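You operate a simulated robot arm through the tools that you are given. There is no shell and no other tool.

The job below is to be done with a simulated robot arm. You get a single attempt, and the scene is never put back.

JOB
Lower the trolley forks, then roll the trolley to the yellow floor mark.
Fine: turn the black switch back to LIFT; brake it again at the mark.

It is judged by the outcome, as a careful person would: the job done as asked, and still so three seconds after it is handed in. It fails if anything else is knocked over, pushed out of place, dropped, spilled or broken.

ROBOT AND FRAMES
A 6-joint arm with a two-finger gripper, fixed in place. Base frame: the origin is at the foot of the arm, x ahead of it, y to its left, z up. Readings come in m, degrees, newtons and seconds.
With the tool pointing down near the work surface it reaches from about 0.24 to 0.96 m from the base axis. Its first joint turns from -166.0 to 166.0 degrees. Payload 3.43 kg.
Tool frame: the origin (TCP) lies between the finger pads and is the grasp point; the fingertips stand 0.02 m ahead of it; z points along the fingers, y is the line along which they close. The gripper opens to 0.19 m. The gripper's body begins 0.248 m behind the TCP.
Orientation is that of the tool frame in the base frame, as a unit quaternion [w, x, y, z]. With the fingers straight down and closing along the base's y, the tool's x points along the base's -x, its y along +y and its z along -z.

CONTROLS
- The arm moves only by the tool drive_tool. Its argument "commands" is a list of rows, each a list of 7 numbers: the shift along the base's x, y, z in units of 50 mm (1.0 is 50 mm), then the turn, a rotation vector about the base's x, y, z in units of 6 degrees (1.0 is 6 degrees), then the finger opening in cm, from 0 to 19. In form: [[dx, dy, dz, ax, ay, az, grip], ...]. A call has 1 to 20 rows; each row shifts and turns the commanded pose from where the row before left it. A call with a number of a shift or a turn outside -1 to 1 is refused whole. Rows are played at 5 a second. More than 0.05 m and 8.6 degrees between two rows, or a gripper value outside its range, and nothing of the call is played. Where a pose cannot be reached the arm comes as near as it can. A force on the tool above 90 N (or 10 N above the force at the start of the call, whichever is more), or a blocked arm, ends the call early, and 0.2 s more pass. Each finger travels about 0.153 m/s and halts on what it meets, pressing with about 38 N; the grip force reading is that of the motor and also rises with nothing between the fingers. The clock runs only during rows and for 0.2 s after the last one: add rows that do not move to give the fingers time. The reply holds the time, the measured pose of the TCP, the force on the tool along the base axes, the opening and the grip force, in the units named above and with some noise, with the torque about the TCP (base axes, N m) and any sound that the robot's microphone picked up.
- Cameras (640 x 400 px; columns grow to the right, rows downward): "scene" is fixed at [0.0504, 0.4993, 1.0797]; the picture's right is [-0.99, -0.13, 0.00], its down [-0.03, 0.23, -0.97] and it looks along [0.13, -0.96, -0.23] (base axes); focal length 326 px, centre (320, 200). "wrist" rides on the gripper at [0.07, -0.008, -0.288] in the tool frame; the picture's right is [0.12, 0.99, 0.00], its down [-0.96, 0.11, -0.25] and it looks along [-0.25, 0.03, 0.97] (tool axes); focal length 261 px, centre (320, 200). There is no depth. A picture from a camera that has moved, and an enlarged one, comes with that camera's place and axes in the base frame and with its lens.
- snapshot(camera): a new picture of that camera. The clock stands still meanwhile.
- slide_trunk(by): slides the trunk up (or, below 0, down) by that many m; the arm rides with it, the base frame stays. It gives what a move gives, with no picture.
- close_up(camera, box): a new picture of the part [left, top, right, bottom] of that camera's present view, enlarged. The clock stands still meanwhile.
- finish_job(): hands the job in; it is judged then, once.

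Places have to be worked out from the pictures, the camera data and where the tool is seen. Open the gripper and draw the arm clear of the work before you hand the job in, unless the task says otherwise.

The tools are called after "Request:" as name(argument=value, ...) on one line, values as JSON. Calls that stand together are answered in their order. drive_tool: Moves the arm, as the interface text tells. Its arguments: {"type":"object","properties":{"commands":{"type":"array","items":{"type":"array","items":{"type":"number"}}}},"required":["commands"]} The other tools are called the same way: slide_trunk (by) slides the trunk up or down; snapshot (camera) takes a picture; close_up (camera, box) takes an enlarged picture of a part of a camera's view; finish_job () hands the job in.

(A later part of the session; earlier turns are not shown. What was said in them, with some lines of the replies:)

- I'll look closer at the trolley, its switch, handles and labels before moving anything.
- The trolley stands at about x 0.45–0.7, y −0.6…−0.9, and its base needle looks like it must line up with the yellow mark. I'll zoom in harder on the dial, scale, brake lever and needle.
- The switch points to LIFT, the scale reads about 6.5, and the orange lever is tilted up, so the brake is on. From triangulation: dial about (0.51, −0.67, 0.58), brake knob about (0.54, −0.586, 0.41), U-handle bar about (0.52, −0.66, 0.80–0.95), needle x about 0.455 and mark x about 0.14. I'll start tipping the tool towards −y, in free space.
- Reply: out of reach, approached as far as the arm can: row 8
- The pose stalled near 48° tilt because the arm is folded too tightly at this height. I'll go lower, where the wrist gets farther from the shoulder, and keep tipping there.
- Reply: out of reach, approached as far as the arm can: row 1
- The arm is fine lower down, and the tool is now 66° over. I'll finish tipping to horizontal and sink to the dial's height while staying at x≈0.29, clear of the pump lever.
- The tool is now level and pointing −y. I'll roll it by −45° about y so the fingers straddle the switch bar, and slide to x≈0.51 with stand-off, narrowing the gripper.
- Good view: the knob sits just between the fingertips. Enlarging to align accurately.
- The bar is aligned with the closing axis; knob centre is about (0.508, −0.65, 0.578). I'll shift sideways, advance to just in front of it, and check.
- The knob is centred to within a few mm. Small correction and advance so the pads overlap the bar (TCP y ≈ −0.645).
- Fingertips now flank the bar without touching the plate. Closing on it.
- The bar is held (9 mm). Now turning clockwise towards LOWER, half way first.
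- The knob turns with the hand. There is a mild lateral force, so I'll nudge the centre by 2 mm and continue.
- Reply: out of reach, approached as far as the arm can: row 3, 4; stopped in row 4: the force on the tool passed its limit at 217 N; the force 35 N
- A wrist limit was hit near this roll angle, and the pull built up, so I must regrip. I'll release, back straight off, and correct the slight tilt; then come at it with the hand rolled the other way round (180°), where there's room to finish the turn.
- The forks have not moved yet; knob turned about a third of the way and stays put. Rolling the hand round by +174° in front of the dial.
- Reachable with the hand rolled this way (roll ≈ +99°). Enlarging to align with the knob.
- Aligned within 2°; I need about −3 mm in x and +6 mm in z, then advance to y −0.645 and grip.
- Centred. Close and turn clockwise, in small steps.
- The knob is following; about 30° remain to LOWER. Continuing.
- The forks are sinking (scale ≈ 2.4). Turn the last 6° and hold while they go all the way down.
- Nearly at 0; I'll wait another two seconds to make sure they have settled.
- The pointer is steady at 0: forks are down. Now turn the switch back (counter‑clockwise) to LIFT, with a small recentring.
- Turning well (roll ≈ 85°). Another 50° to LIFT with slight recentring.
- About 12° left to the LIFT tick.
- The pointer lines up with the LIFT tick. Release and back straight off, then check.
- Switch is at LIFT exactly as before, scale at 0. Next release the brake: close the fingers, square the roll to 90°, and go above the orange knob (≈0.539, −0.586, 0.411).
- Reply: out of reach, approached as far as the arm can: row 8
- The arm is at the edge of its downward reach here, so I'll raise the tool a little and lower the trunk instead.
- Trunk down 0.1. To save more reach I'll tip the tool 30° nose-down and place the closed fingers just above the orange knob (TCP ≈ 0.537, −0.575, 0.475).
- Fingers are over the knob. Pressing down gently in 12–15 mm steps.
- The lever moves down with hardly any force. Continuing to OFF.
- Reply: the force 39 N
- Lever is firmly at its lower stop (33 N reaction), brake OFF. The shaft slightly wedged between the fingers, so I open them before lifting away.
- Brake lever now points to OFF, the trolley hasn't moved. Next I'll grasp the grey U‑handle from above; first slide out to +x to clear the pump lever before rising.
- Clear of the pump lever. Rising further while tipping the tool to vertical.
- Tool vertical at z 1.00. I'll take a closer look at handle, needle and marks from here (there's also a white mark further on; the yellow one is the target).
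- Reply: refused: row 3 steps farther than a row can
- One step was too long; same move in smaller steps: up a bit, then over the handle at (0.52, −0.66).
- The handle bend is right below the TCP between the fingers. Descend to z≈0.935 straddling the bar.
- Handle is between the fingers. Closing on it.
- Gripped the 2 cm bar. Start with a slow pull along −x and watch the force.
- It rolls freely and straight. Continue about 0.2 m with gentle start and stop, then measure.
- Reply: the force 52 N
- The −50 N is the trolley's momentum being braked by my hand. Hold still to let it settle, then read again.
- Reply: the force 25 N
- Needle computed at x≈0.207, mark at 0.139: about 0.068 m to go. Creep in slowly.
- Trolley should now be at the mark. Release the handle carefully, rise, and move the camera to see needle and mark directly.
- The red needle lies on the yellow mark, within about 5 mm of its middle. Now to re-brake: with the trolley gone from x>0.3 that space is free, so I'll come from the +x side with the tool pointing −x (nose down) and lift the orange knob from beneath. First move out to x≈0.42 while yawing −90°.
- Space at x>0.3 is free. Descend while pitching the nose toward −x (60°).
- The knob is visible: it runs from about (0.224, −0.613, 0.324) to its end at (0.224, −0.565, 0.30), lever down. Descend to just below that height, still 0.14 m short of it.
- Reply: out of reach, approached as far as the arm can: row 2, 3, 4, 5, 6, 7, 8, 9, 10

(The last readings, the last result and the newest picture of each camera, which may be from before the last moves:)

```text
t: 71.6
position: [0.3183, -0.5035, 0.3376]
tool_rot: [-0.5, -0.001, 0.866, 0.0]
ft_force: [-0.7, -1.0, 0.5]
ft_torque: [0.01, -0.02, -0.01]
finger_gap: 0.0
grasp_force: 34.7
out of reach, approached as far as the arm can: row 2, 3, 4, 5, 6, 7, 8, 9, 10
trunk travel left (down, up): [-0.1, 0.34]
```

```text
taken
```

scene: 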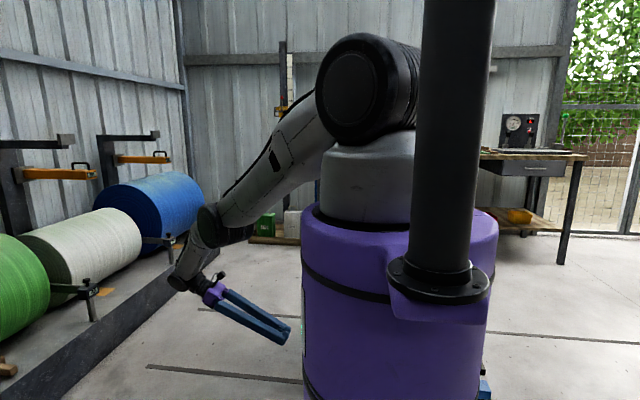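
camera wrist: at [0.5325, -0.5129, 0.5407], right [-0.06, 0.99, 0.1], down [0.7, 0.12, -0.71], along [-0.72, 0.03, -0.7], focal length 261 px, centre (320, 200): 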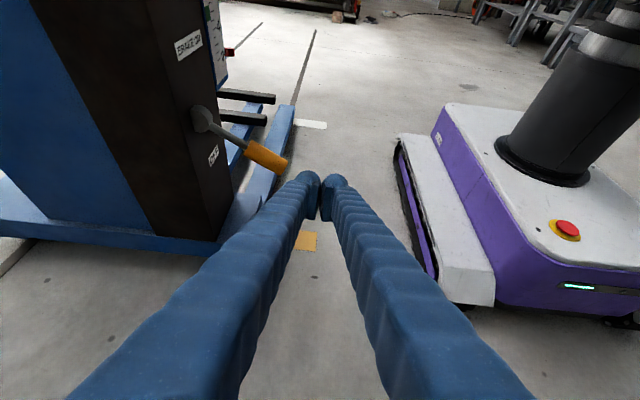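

Near the reach limit here (y drifted to −0.50, clear of everything). Lower the trunk its last 0.1 m so the arm gets easier geometry.

Request:
slide_trunk(by=-0.1)

Request:
drive_tool(commands=[[0, -0.3, 0, 0, 0, 0, 0], [0, -0.4, 0, 0, 0, 0, 0], [0, -0.5, 0, 0, 0, 0, 0], [0, -0.4, 0, 0, 0, 0, 0]])

Request:
snapshot(camera="wrist")

```text
t: 72.9
position: [0.3186, -0.5041, 0.237]
tool_rot: [-0.5, -0.001, 0.866, 0.0]
ft_force: [-0.2, 0.1, 0.0]
ft_torque: [0.02, -0.03, 0.02]
finger_gap: 0.0
grasp_force: 34.3
trunk travel left (down, up): [0.0, 0.44]
```

```text
t: 73.9
position: [0.3066, -0.5486, 0.2594]
tool_rot: [-0.499, -0.001, 0.867, 0.0]
ft_force: [0.1, -0.2, 0.3]
ft_torque: [0.01, 0.0, 0.02]
finger_gap: 0.0001
grasp_force: 34.6
out of reach, approached as far as the arm can: row 1, 2, 3, 4
trunk travel left (down, up): [0.0, 0.44]
```

```text
taken
camera wrist: at [0.5205, -0.5571, 0.4654], right [-0.06, 0.99, 0.1], down [0.7, 0.12, -0.71], along [-0.71, 0.03, -0.7], focal length 261 px, centre (320, 200)
```

wrist: 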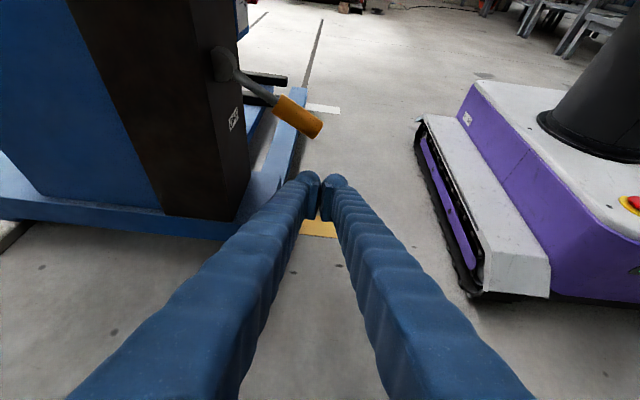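

Still stretched; moving toward −x brings it nearer to the base. Advance under the knob's level in small steps.

Request:
drive_tool(commands=[[-0.3, 0, 0, 0, 0, 0, 0], [-0.3, 0, -0.1, 0, 0, 0, 0], [-0.3, 0, -0.2, 0, 0, 0, 0]])

Request:
snapshot(camera="wrist")

```text
t: 74.7
position: [0.2611, -0.5502, 0.2459]
tool_rot: [-0.5, -0.002, 0.866, -0.001]
ft_force: [0.3, -0.5, -0.2]
ft_torque: [-0.03, -0.03, -0.01]
finger_gap: 0.0
grasp_force: 34.6
trunk travel left (down, up): [0.0, 0.44]
```

```text
taken
camera wrist: at [0.4758, -0.558, 0.4499], right [-0.06, 0.99, 0.1], down [0.7, 0.12, -0.71], along [-0.72, 0.03, -0.7], focal length 261 px, centre (320, 200)
```

wrist: 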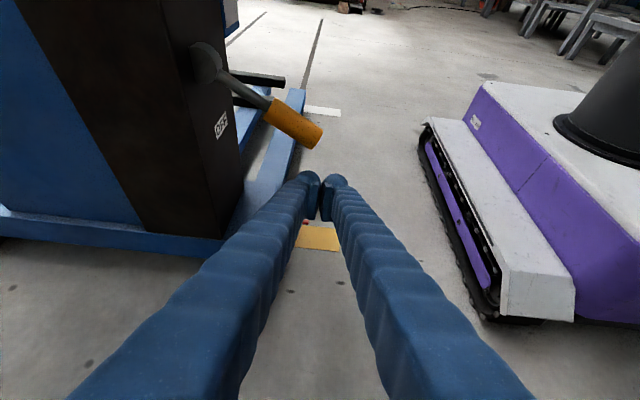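

The arm obeys again; knob end confirmed at (0.224, −0.566, 0.30). Shift to y≈−0.585 and slip beneath the knob.

Request:
drive_tool(commands=[[0, -0.35, -0.1, 0, 0, 0, 0], [0, -0.35, -0.1, 0, 0, 0, 0], [-0.35, 0, 0, 0, 0, 0, 0], [-0.35, 0, 0, 0, 0, 0, 0], [-0.3, 0, 0, 0, 0, 0, 0]])

Request:
snapshot(camera="wrist")

```text
t: 75.9
position: [0.2085, -0.5797, 0.2403]
tool_rot: [-0.5, -0.002, 0.866, -0.001]
ft_force: [0.0, -0.2, 0.3]
ft_torque: [-0.03, 0.0, 0.04]
finger_gap: 0.0002
grasp_force: 34.0
out of reach, approached as far as the arm can: row 2
trunk travel left (down, up): [0.0, 0.44]
```

```text
taken
camera wrist: at [0.4222, -0.5893, 0.4446], right [-0.06, 0.99, 0.1], down [0.69, 0.12, -0.71], along [-0.72, 0.03, -0.7], focal length 261 px, centre (320, 200)
```

wrist: 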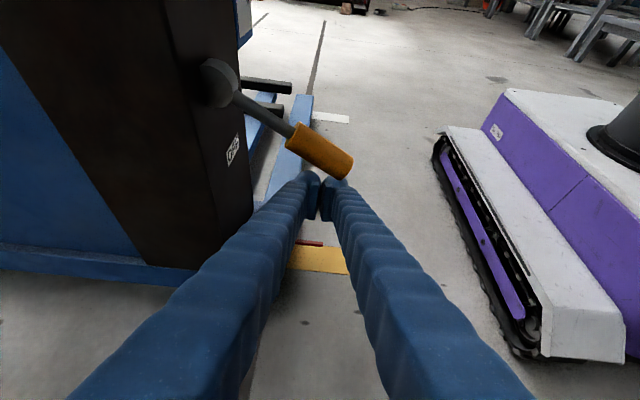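

The fingertips are under the knob; push 15 mm further for a secure overlap, then lift in small steps.

Request:
drive_tool(commands=[[-0.3, -0.05, 0, 0, 0, 0, 0], [0, 0, 0.3, 0, 0, 0, 0], [0, 0, 0.3, 0, 0, 0, 0], [0, 0, 0.3, 0, 0, 0, 0], [0, 0, 0.3, 0, 0, 0, 0]])

Request:
snapshot(camera="wrist")

```text
t: 77.1
position: [0.1918, -0.5843, 0.2993]
tool_rot: [-0.5, -0.001, 0.866, 0.001]
ft_force: [2.0, 0.2, -1.1]
ft_torque: [-0.01, 0.11, -0.05]
finger_gap: 0.0001
grasp_force: 34.9
trunk travel left (down, up): [0.0, 0.44]
```

```text
taken
camera wrist: at [0.4064, -0.5925, 0.5041], right [-0.06, 0.99, 0.1], down [0.69, 0.12, -0.71], along [-0.72, 0.03, -0.7], focal length 261 px, centre (320, 200)
```

wrist: 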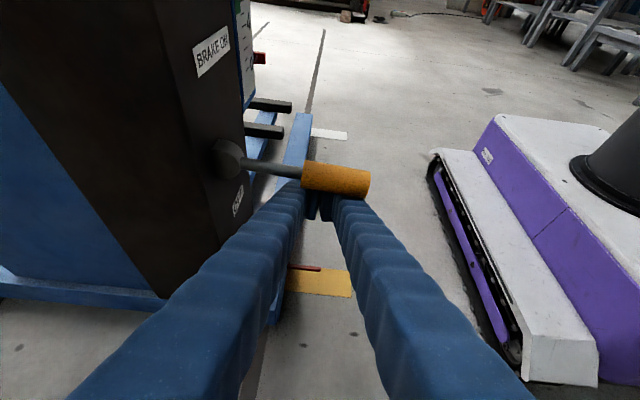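

The lever is rising, now about level. Keep lifting towards BRAKE ON.

Request:
drive_tool(commands=[[0, 0, 0.25, 0, 0, 0, 0], [0, 0, 0.25, 0, 0, 0, 0], [0, 0, 0.25, 0, 0, 0, 0], [0, 0, 0.2, 0, 0, 0, 0]])

Request:
snapshot(camera="wrist")

```text
t: 78.1
position: [0.1938, -0.5842, 0.3459]
tool_rot: [-0.499, -0.002, 0.867, 0.0]
ft_force: [5.9, -7.2, -24.9]
ft_torque: [0.99, 1.09, -0.08]
finger_gap: 0.0
grasp_force: 34.0
trunk travel left (down, up): [0.0, 0.44]
```

```text
taken
camera wrist: at [0.407, -0.5927, 0.5502], right [-0.06, 0.99, 0.11], down [0.7, 0.12, -0.71], along [-0.71, 0.03, -0.7], focal length 261 px, centre (320, 200)
```

wrist: 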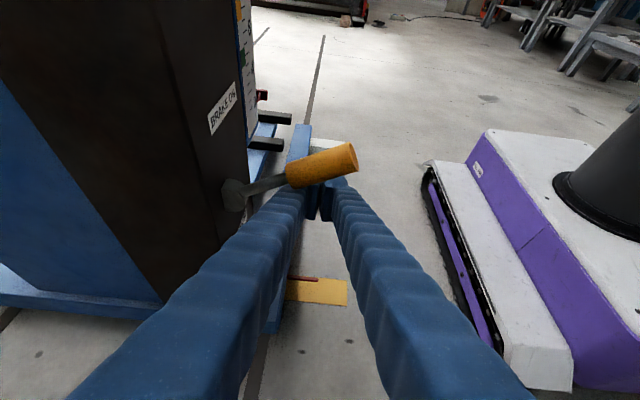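

Reaction jumped to −25 N, matching the predicted ON stop. Press 2–3 mm more to make sure it's fully home.

Request:
drive_tool(commands=[[0, 0, 0.05, 0, 0, 0, 0], [0, 0, 0, 0, 0, 0, 0]])

Request:
close_up(camera="wrist", box=[200, 80, 400, 320])

```text
t: 78.7
position: [0.1934, -0.5838, 0.3453]
tool_rot: [-0.497, -0.001, 0.867, 0.002]
ft_force: [10.1, -2.5, -53.3]
ft_torque: [1.69, 2.15, 0.2]
finger_gap: 0.0001
grasp_force: 34.0
trunk travel left (down, up): [0.0, 0.44]
```

```text
1.67 times, centred on (300, 200) of wrist
camera zoom: at [0.4071, -0.5927, 0.5514], right [-0.06, 0.99, 0.11], down [0.7, 0.12, -0.71], along [-0.71, 0.03, -0.7], focal length 434 px, centre (353, 200)
```

zoom: 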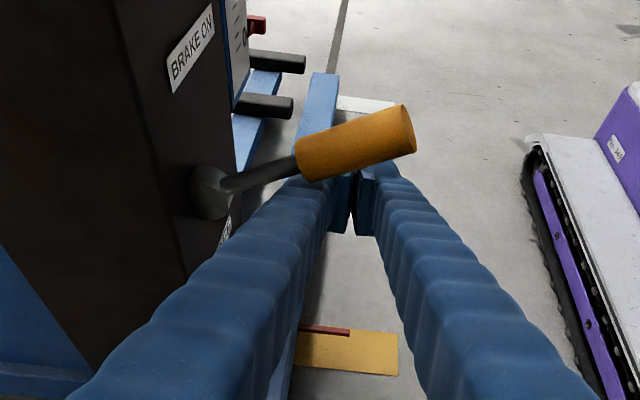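

Hard stop confirmed (force 53 N, no motion): brake fully ON. Lower slightly, then withdraw along +x.

Request:
drive_tool(commands=[[0, 0, -0.2, 0, 0, 0, 0], [0, 0, -0.4, 0, 0, 0, 0], [0.3, 0.2, -0.2, 0, 0, 0, 0], [0.5, 0.2, 0, 0, 0, 0, 0], [0.6, 0.2, 0, 0, 0, 0, 0], [0.6, 0.2, 0, 0, 0, 0, 0]])

Request:
snapshot(camera="wrist")

```text
t: 80.1
position: [0.2938, -0.5453, 0.3101]
tool_rot: [-0.499, -0.001, 0.866, 0.001]
ft_force: [0.3, -0.3, -0.3]
ft_torque: [0.01, -0.09, -0.04]
finger_gap: 0.0
grasp_force: 34.5
trunk travel left (down, up): [0.0, 0.44]
```

```text
taken
camera wrist: at [0.5073, -0.5541, 0.5146], right [-0.06, 0.99, 0.1], down [0.7, 0.12, -0.71], along [-0.72, 0.03, -0.7], focal length 261 px, centre (320, 200)
```

wrist: 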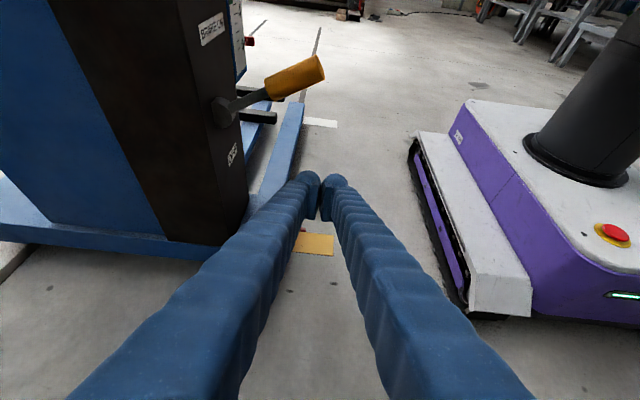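

The lever stays up. Now raise the trunk and arm clear, back to a tool-down pose, to inspect from above.

Request:
drive_tool(commands=[[0.6, 0.2, 0.3, 0, 0, 0, 1], [0.6, 0, 0.6, 0, 0, 0, 2], [0.3, 0, 0.8, 0, -0.5, 0, 3], [0, 0, 0.9, 0, -0.9, 0, 4], [0, 0, 0.9, 0, -0.9, 0, 5], [0, 0, 0.9, 0, -0.9, 0, 5], [0, 0, 0.9, 0, -0.9, 0, 5], [0, 0, 0.9, 0, -0.9, 0, 5], [0, 0, 0.9, 0, -0.9, 0, 5], [0, 0, 0.9, 0, -0.9, 0, 5], [0, 0, 0.9, 0, -0.9, 0, 5], [0, 0, 0.9, 0, -0.9, 0, 5], [0, 0, 0.9, 0, -0.9, 0, 5], [0, 0, 0.9, 0, -0.6, 0, 5]])

Request:
slide_trunk(by=0.2)

Request:
snapshot(camera="wrist")

Request:
snapshot(camera="scene")

```text
t: 83.1
position: [0.368, -0.5339, 0.8912]
tool_rot: [0.006, -0.001, 1.0, 0.0]
ft_force: [0.8, 0.3, 0.1]
ft_torque: [0.06, 0.01, 0.0]
finger_gap: 0.0503
grasp_force: 0.0
trunk travel left (down, up): [0.0, 0.44]
```

```text
t: 85.3
position: [0.3689, -0.5343, 1.0912]
tool_rot: [0.006, -0.001, 1.0, 0.0]
ft_force: [0.5, 0.4, -0.4]
ft_torque: [0.0, 0.01, -0.02]
finger_gap: 0.05
grasp_force: 0.0
trunk travel left (down, up): [-0.2, 0.24]
```

```text
taken
camera wrist: at [0.2952, -0.5432, 1.3776], right [-0.12, 0.99, 0.0], down [0.96, 0.12, 0.26], along [0.26, 0.03, -0.97], focal length 261 px, centre (320, 200)
```

wrist: 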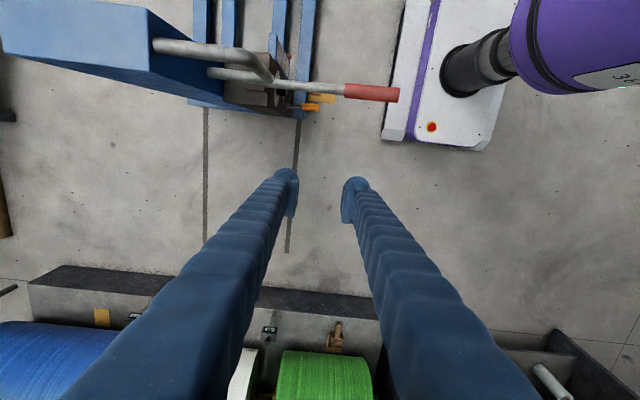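

```text
taken
```

scene: 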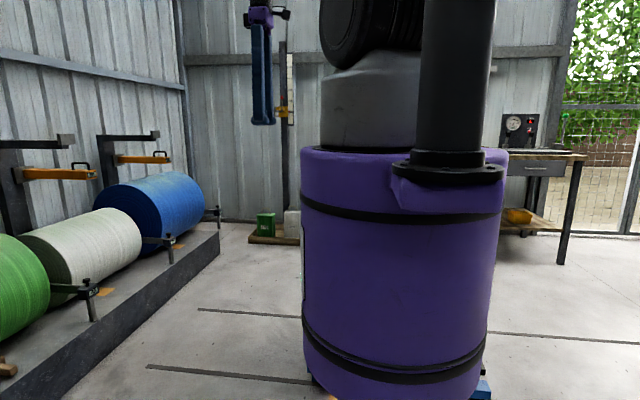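

Clear. I'll bring the camera above the mark for a final check of needle, brake, switch.

Request:
drive_tool(commands=[[-0.5, 0.3, 0, 0, 0, 0, 5], [-0.5, 0.3, 0, 0, 0, 0, 5], [-0.6, 0.3, 0, 0, 0, 0, 5], [-0.6, 0.3, 0, 0, 0, 0, 5], [-0.5, 0.3, 0, 0, 0, 0, 5]])

Request:
snapshot(camera="wrist")

Request:
close_up(camera="wrist", box=[200, 80, 340, 180])

```text
t: 86.5
position: [0.2338, -0.4592, 1.0914]
tool_rot: [0.006, -0.001, 1.0, 0.0]
ft_force: [0.0, -0.1, 0.9]
ft_torque: [-0.02, -0.02, 0.0]
finger_gap: 0.0499
grasp_force: 0.1
trunk travel left (down, up): [-0.2, 0.24]
```

```text
taken
camera wrist: at [0.1599, -0.468, 1.3779], right [-0.12, 0.99, 0.0], down [0.96, 0.12, 0.26], along [0.26, 0.03, -0.97], focal length 261 px, centre (320, 200)
```

wrist: 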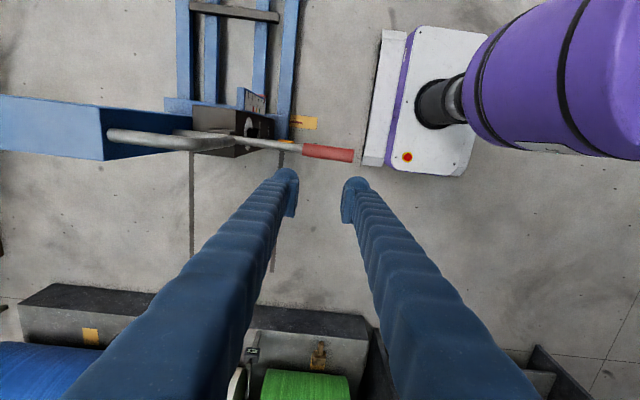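

```text
4.00 times, centred on (270, 130) of wrist
camera zoom: at [0.1599, -0.468, 1.3779], right [-0.12, 0.99, 0.0], down [0.96, 0.12, 0.26], along [0.26, 0.03, -0.97], focal length 1043 px, centre (520, 480)
```

zoom: 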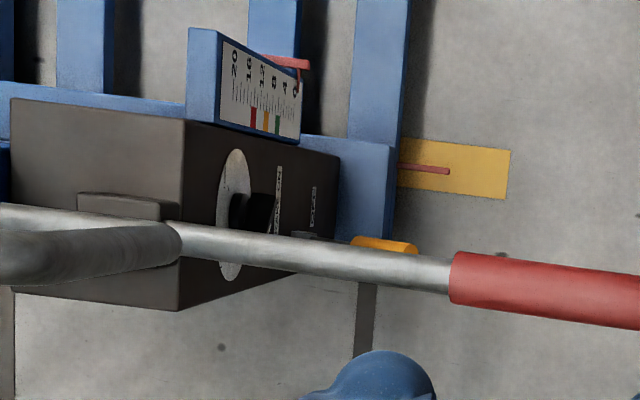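

Needle tip sits about 6 mm from the centre of the ~60 mm wide yellow mark, the forks read 0, and the brake lever is up. I'll open the gripper and draw the arm further clear, with one last overview.

Request:
drive_tool(commands=[[0.7, 0, 0, 0, 0, 0, 8], [0.7, 0, 0, 0, 0, 0, 12], [0.7, 0, 0.2, 0, 0, 0, 15], [0.7, 0, 0.2, 0, 0, 0, 15], [0.7, 0, 0, 0, 0, 0, 15], [0.6, 0, 0, 0, 0, 0, 15], [0, 0, 0, 0, 0, 0, 15]])

Request:
close_up(camera="wrist", box=[100, 0, 420, 200])

Request:
snapshot(camera="scene")

```text
t: 88.1
position: [0.4344, -0.4586, 1.1105]
tool_rot: [0.005, -0.001, 1.0, 0.0]
ft_force: [0.2, -0.2, 1.0]
ft_torque: [0.0, 0.03, 0.0]
finger_gap: 0.1498
grasp_force: 0.0
trunk travel left (down, up): [-0.2, 0.24]
```

```text
2.00 times, centred on (260, 100) of wrist
camera zoom: at [0.3622, -0.4674, 1.3971], right [-0.12, 0.99, 0.0], down [0.96, 0.12, 0.26], along [0.26, 0.03, -0.97], focal length 521 px, centre (440, 400)
```

zoom: 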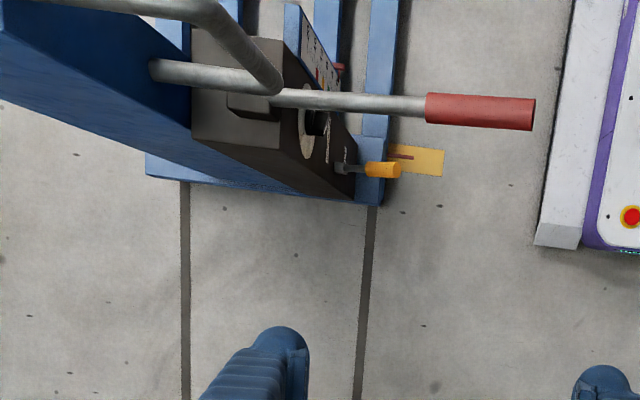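

```text
taken
```

scene: 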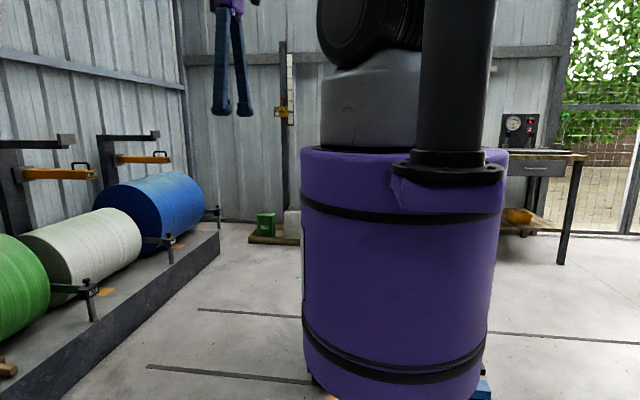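

The forks are at 0 and the switch is at LIFT. The trolley's needle is on the yellow mark with the brake lever up at ON. Nothing else looks disturbed and the arm is clear, so I'm handing the job in.

Request:
finish_job()

```text
The job is handed in.
```

The job is handed in: the trolley forks are down, and the trolley is braked at the yellow floor mark.

- **Forks:** they sank until the scale pointer held steady at 0. I then turned the black switch back to LIFT and checked that it pointed at the LIFT tick.
- **Position:** the red needle on the trolley base rests on the yellow mark, about 6 mm from the centre of its roughly 60 mm width.
- **Brake:** I pushed the orange lever up to its hard stop at BRAKE ON, and it stayed there when I let go.

Partway through turning the switch to LOWER, a wrist joint reached its limit. The force on the tool spiked to 217 N before the arm stopped itself. I let go, gripped the switch from the other side and finished the turn. It worked normally afterwards and I saw no damage.

Nothing else looked moved in the last pictures. The gripper is open, and the arm is raised clear of the trolley.
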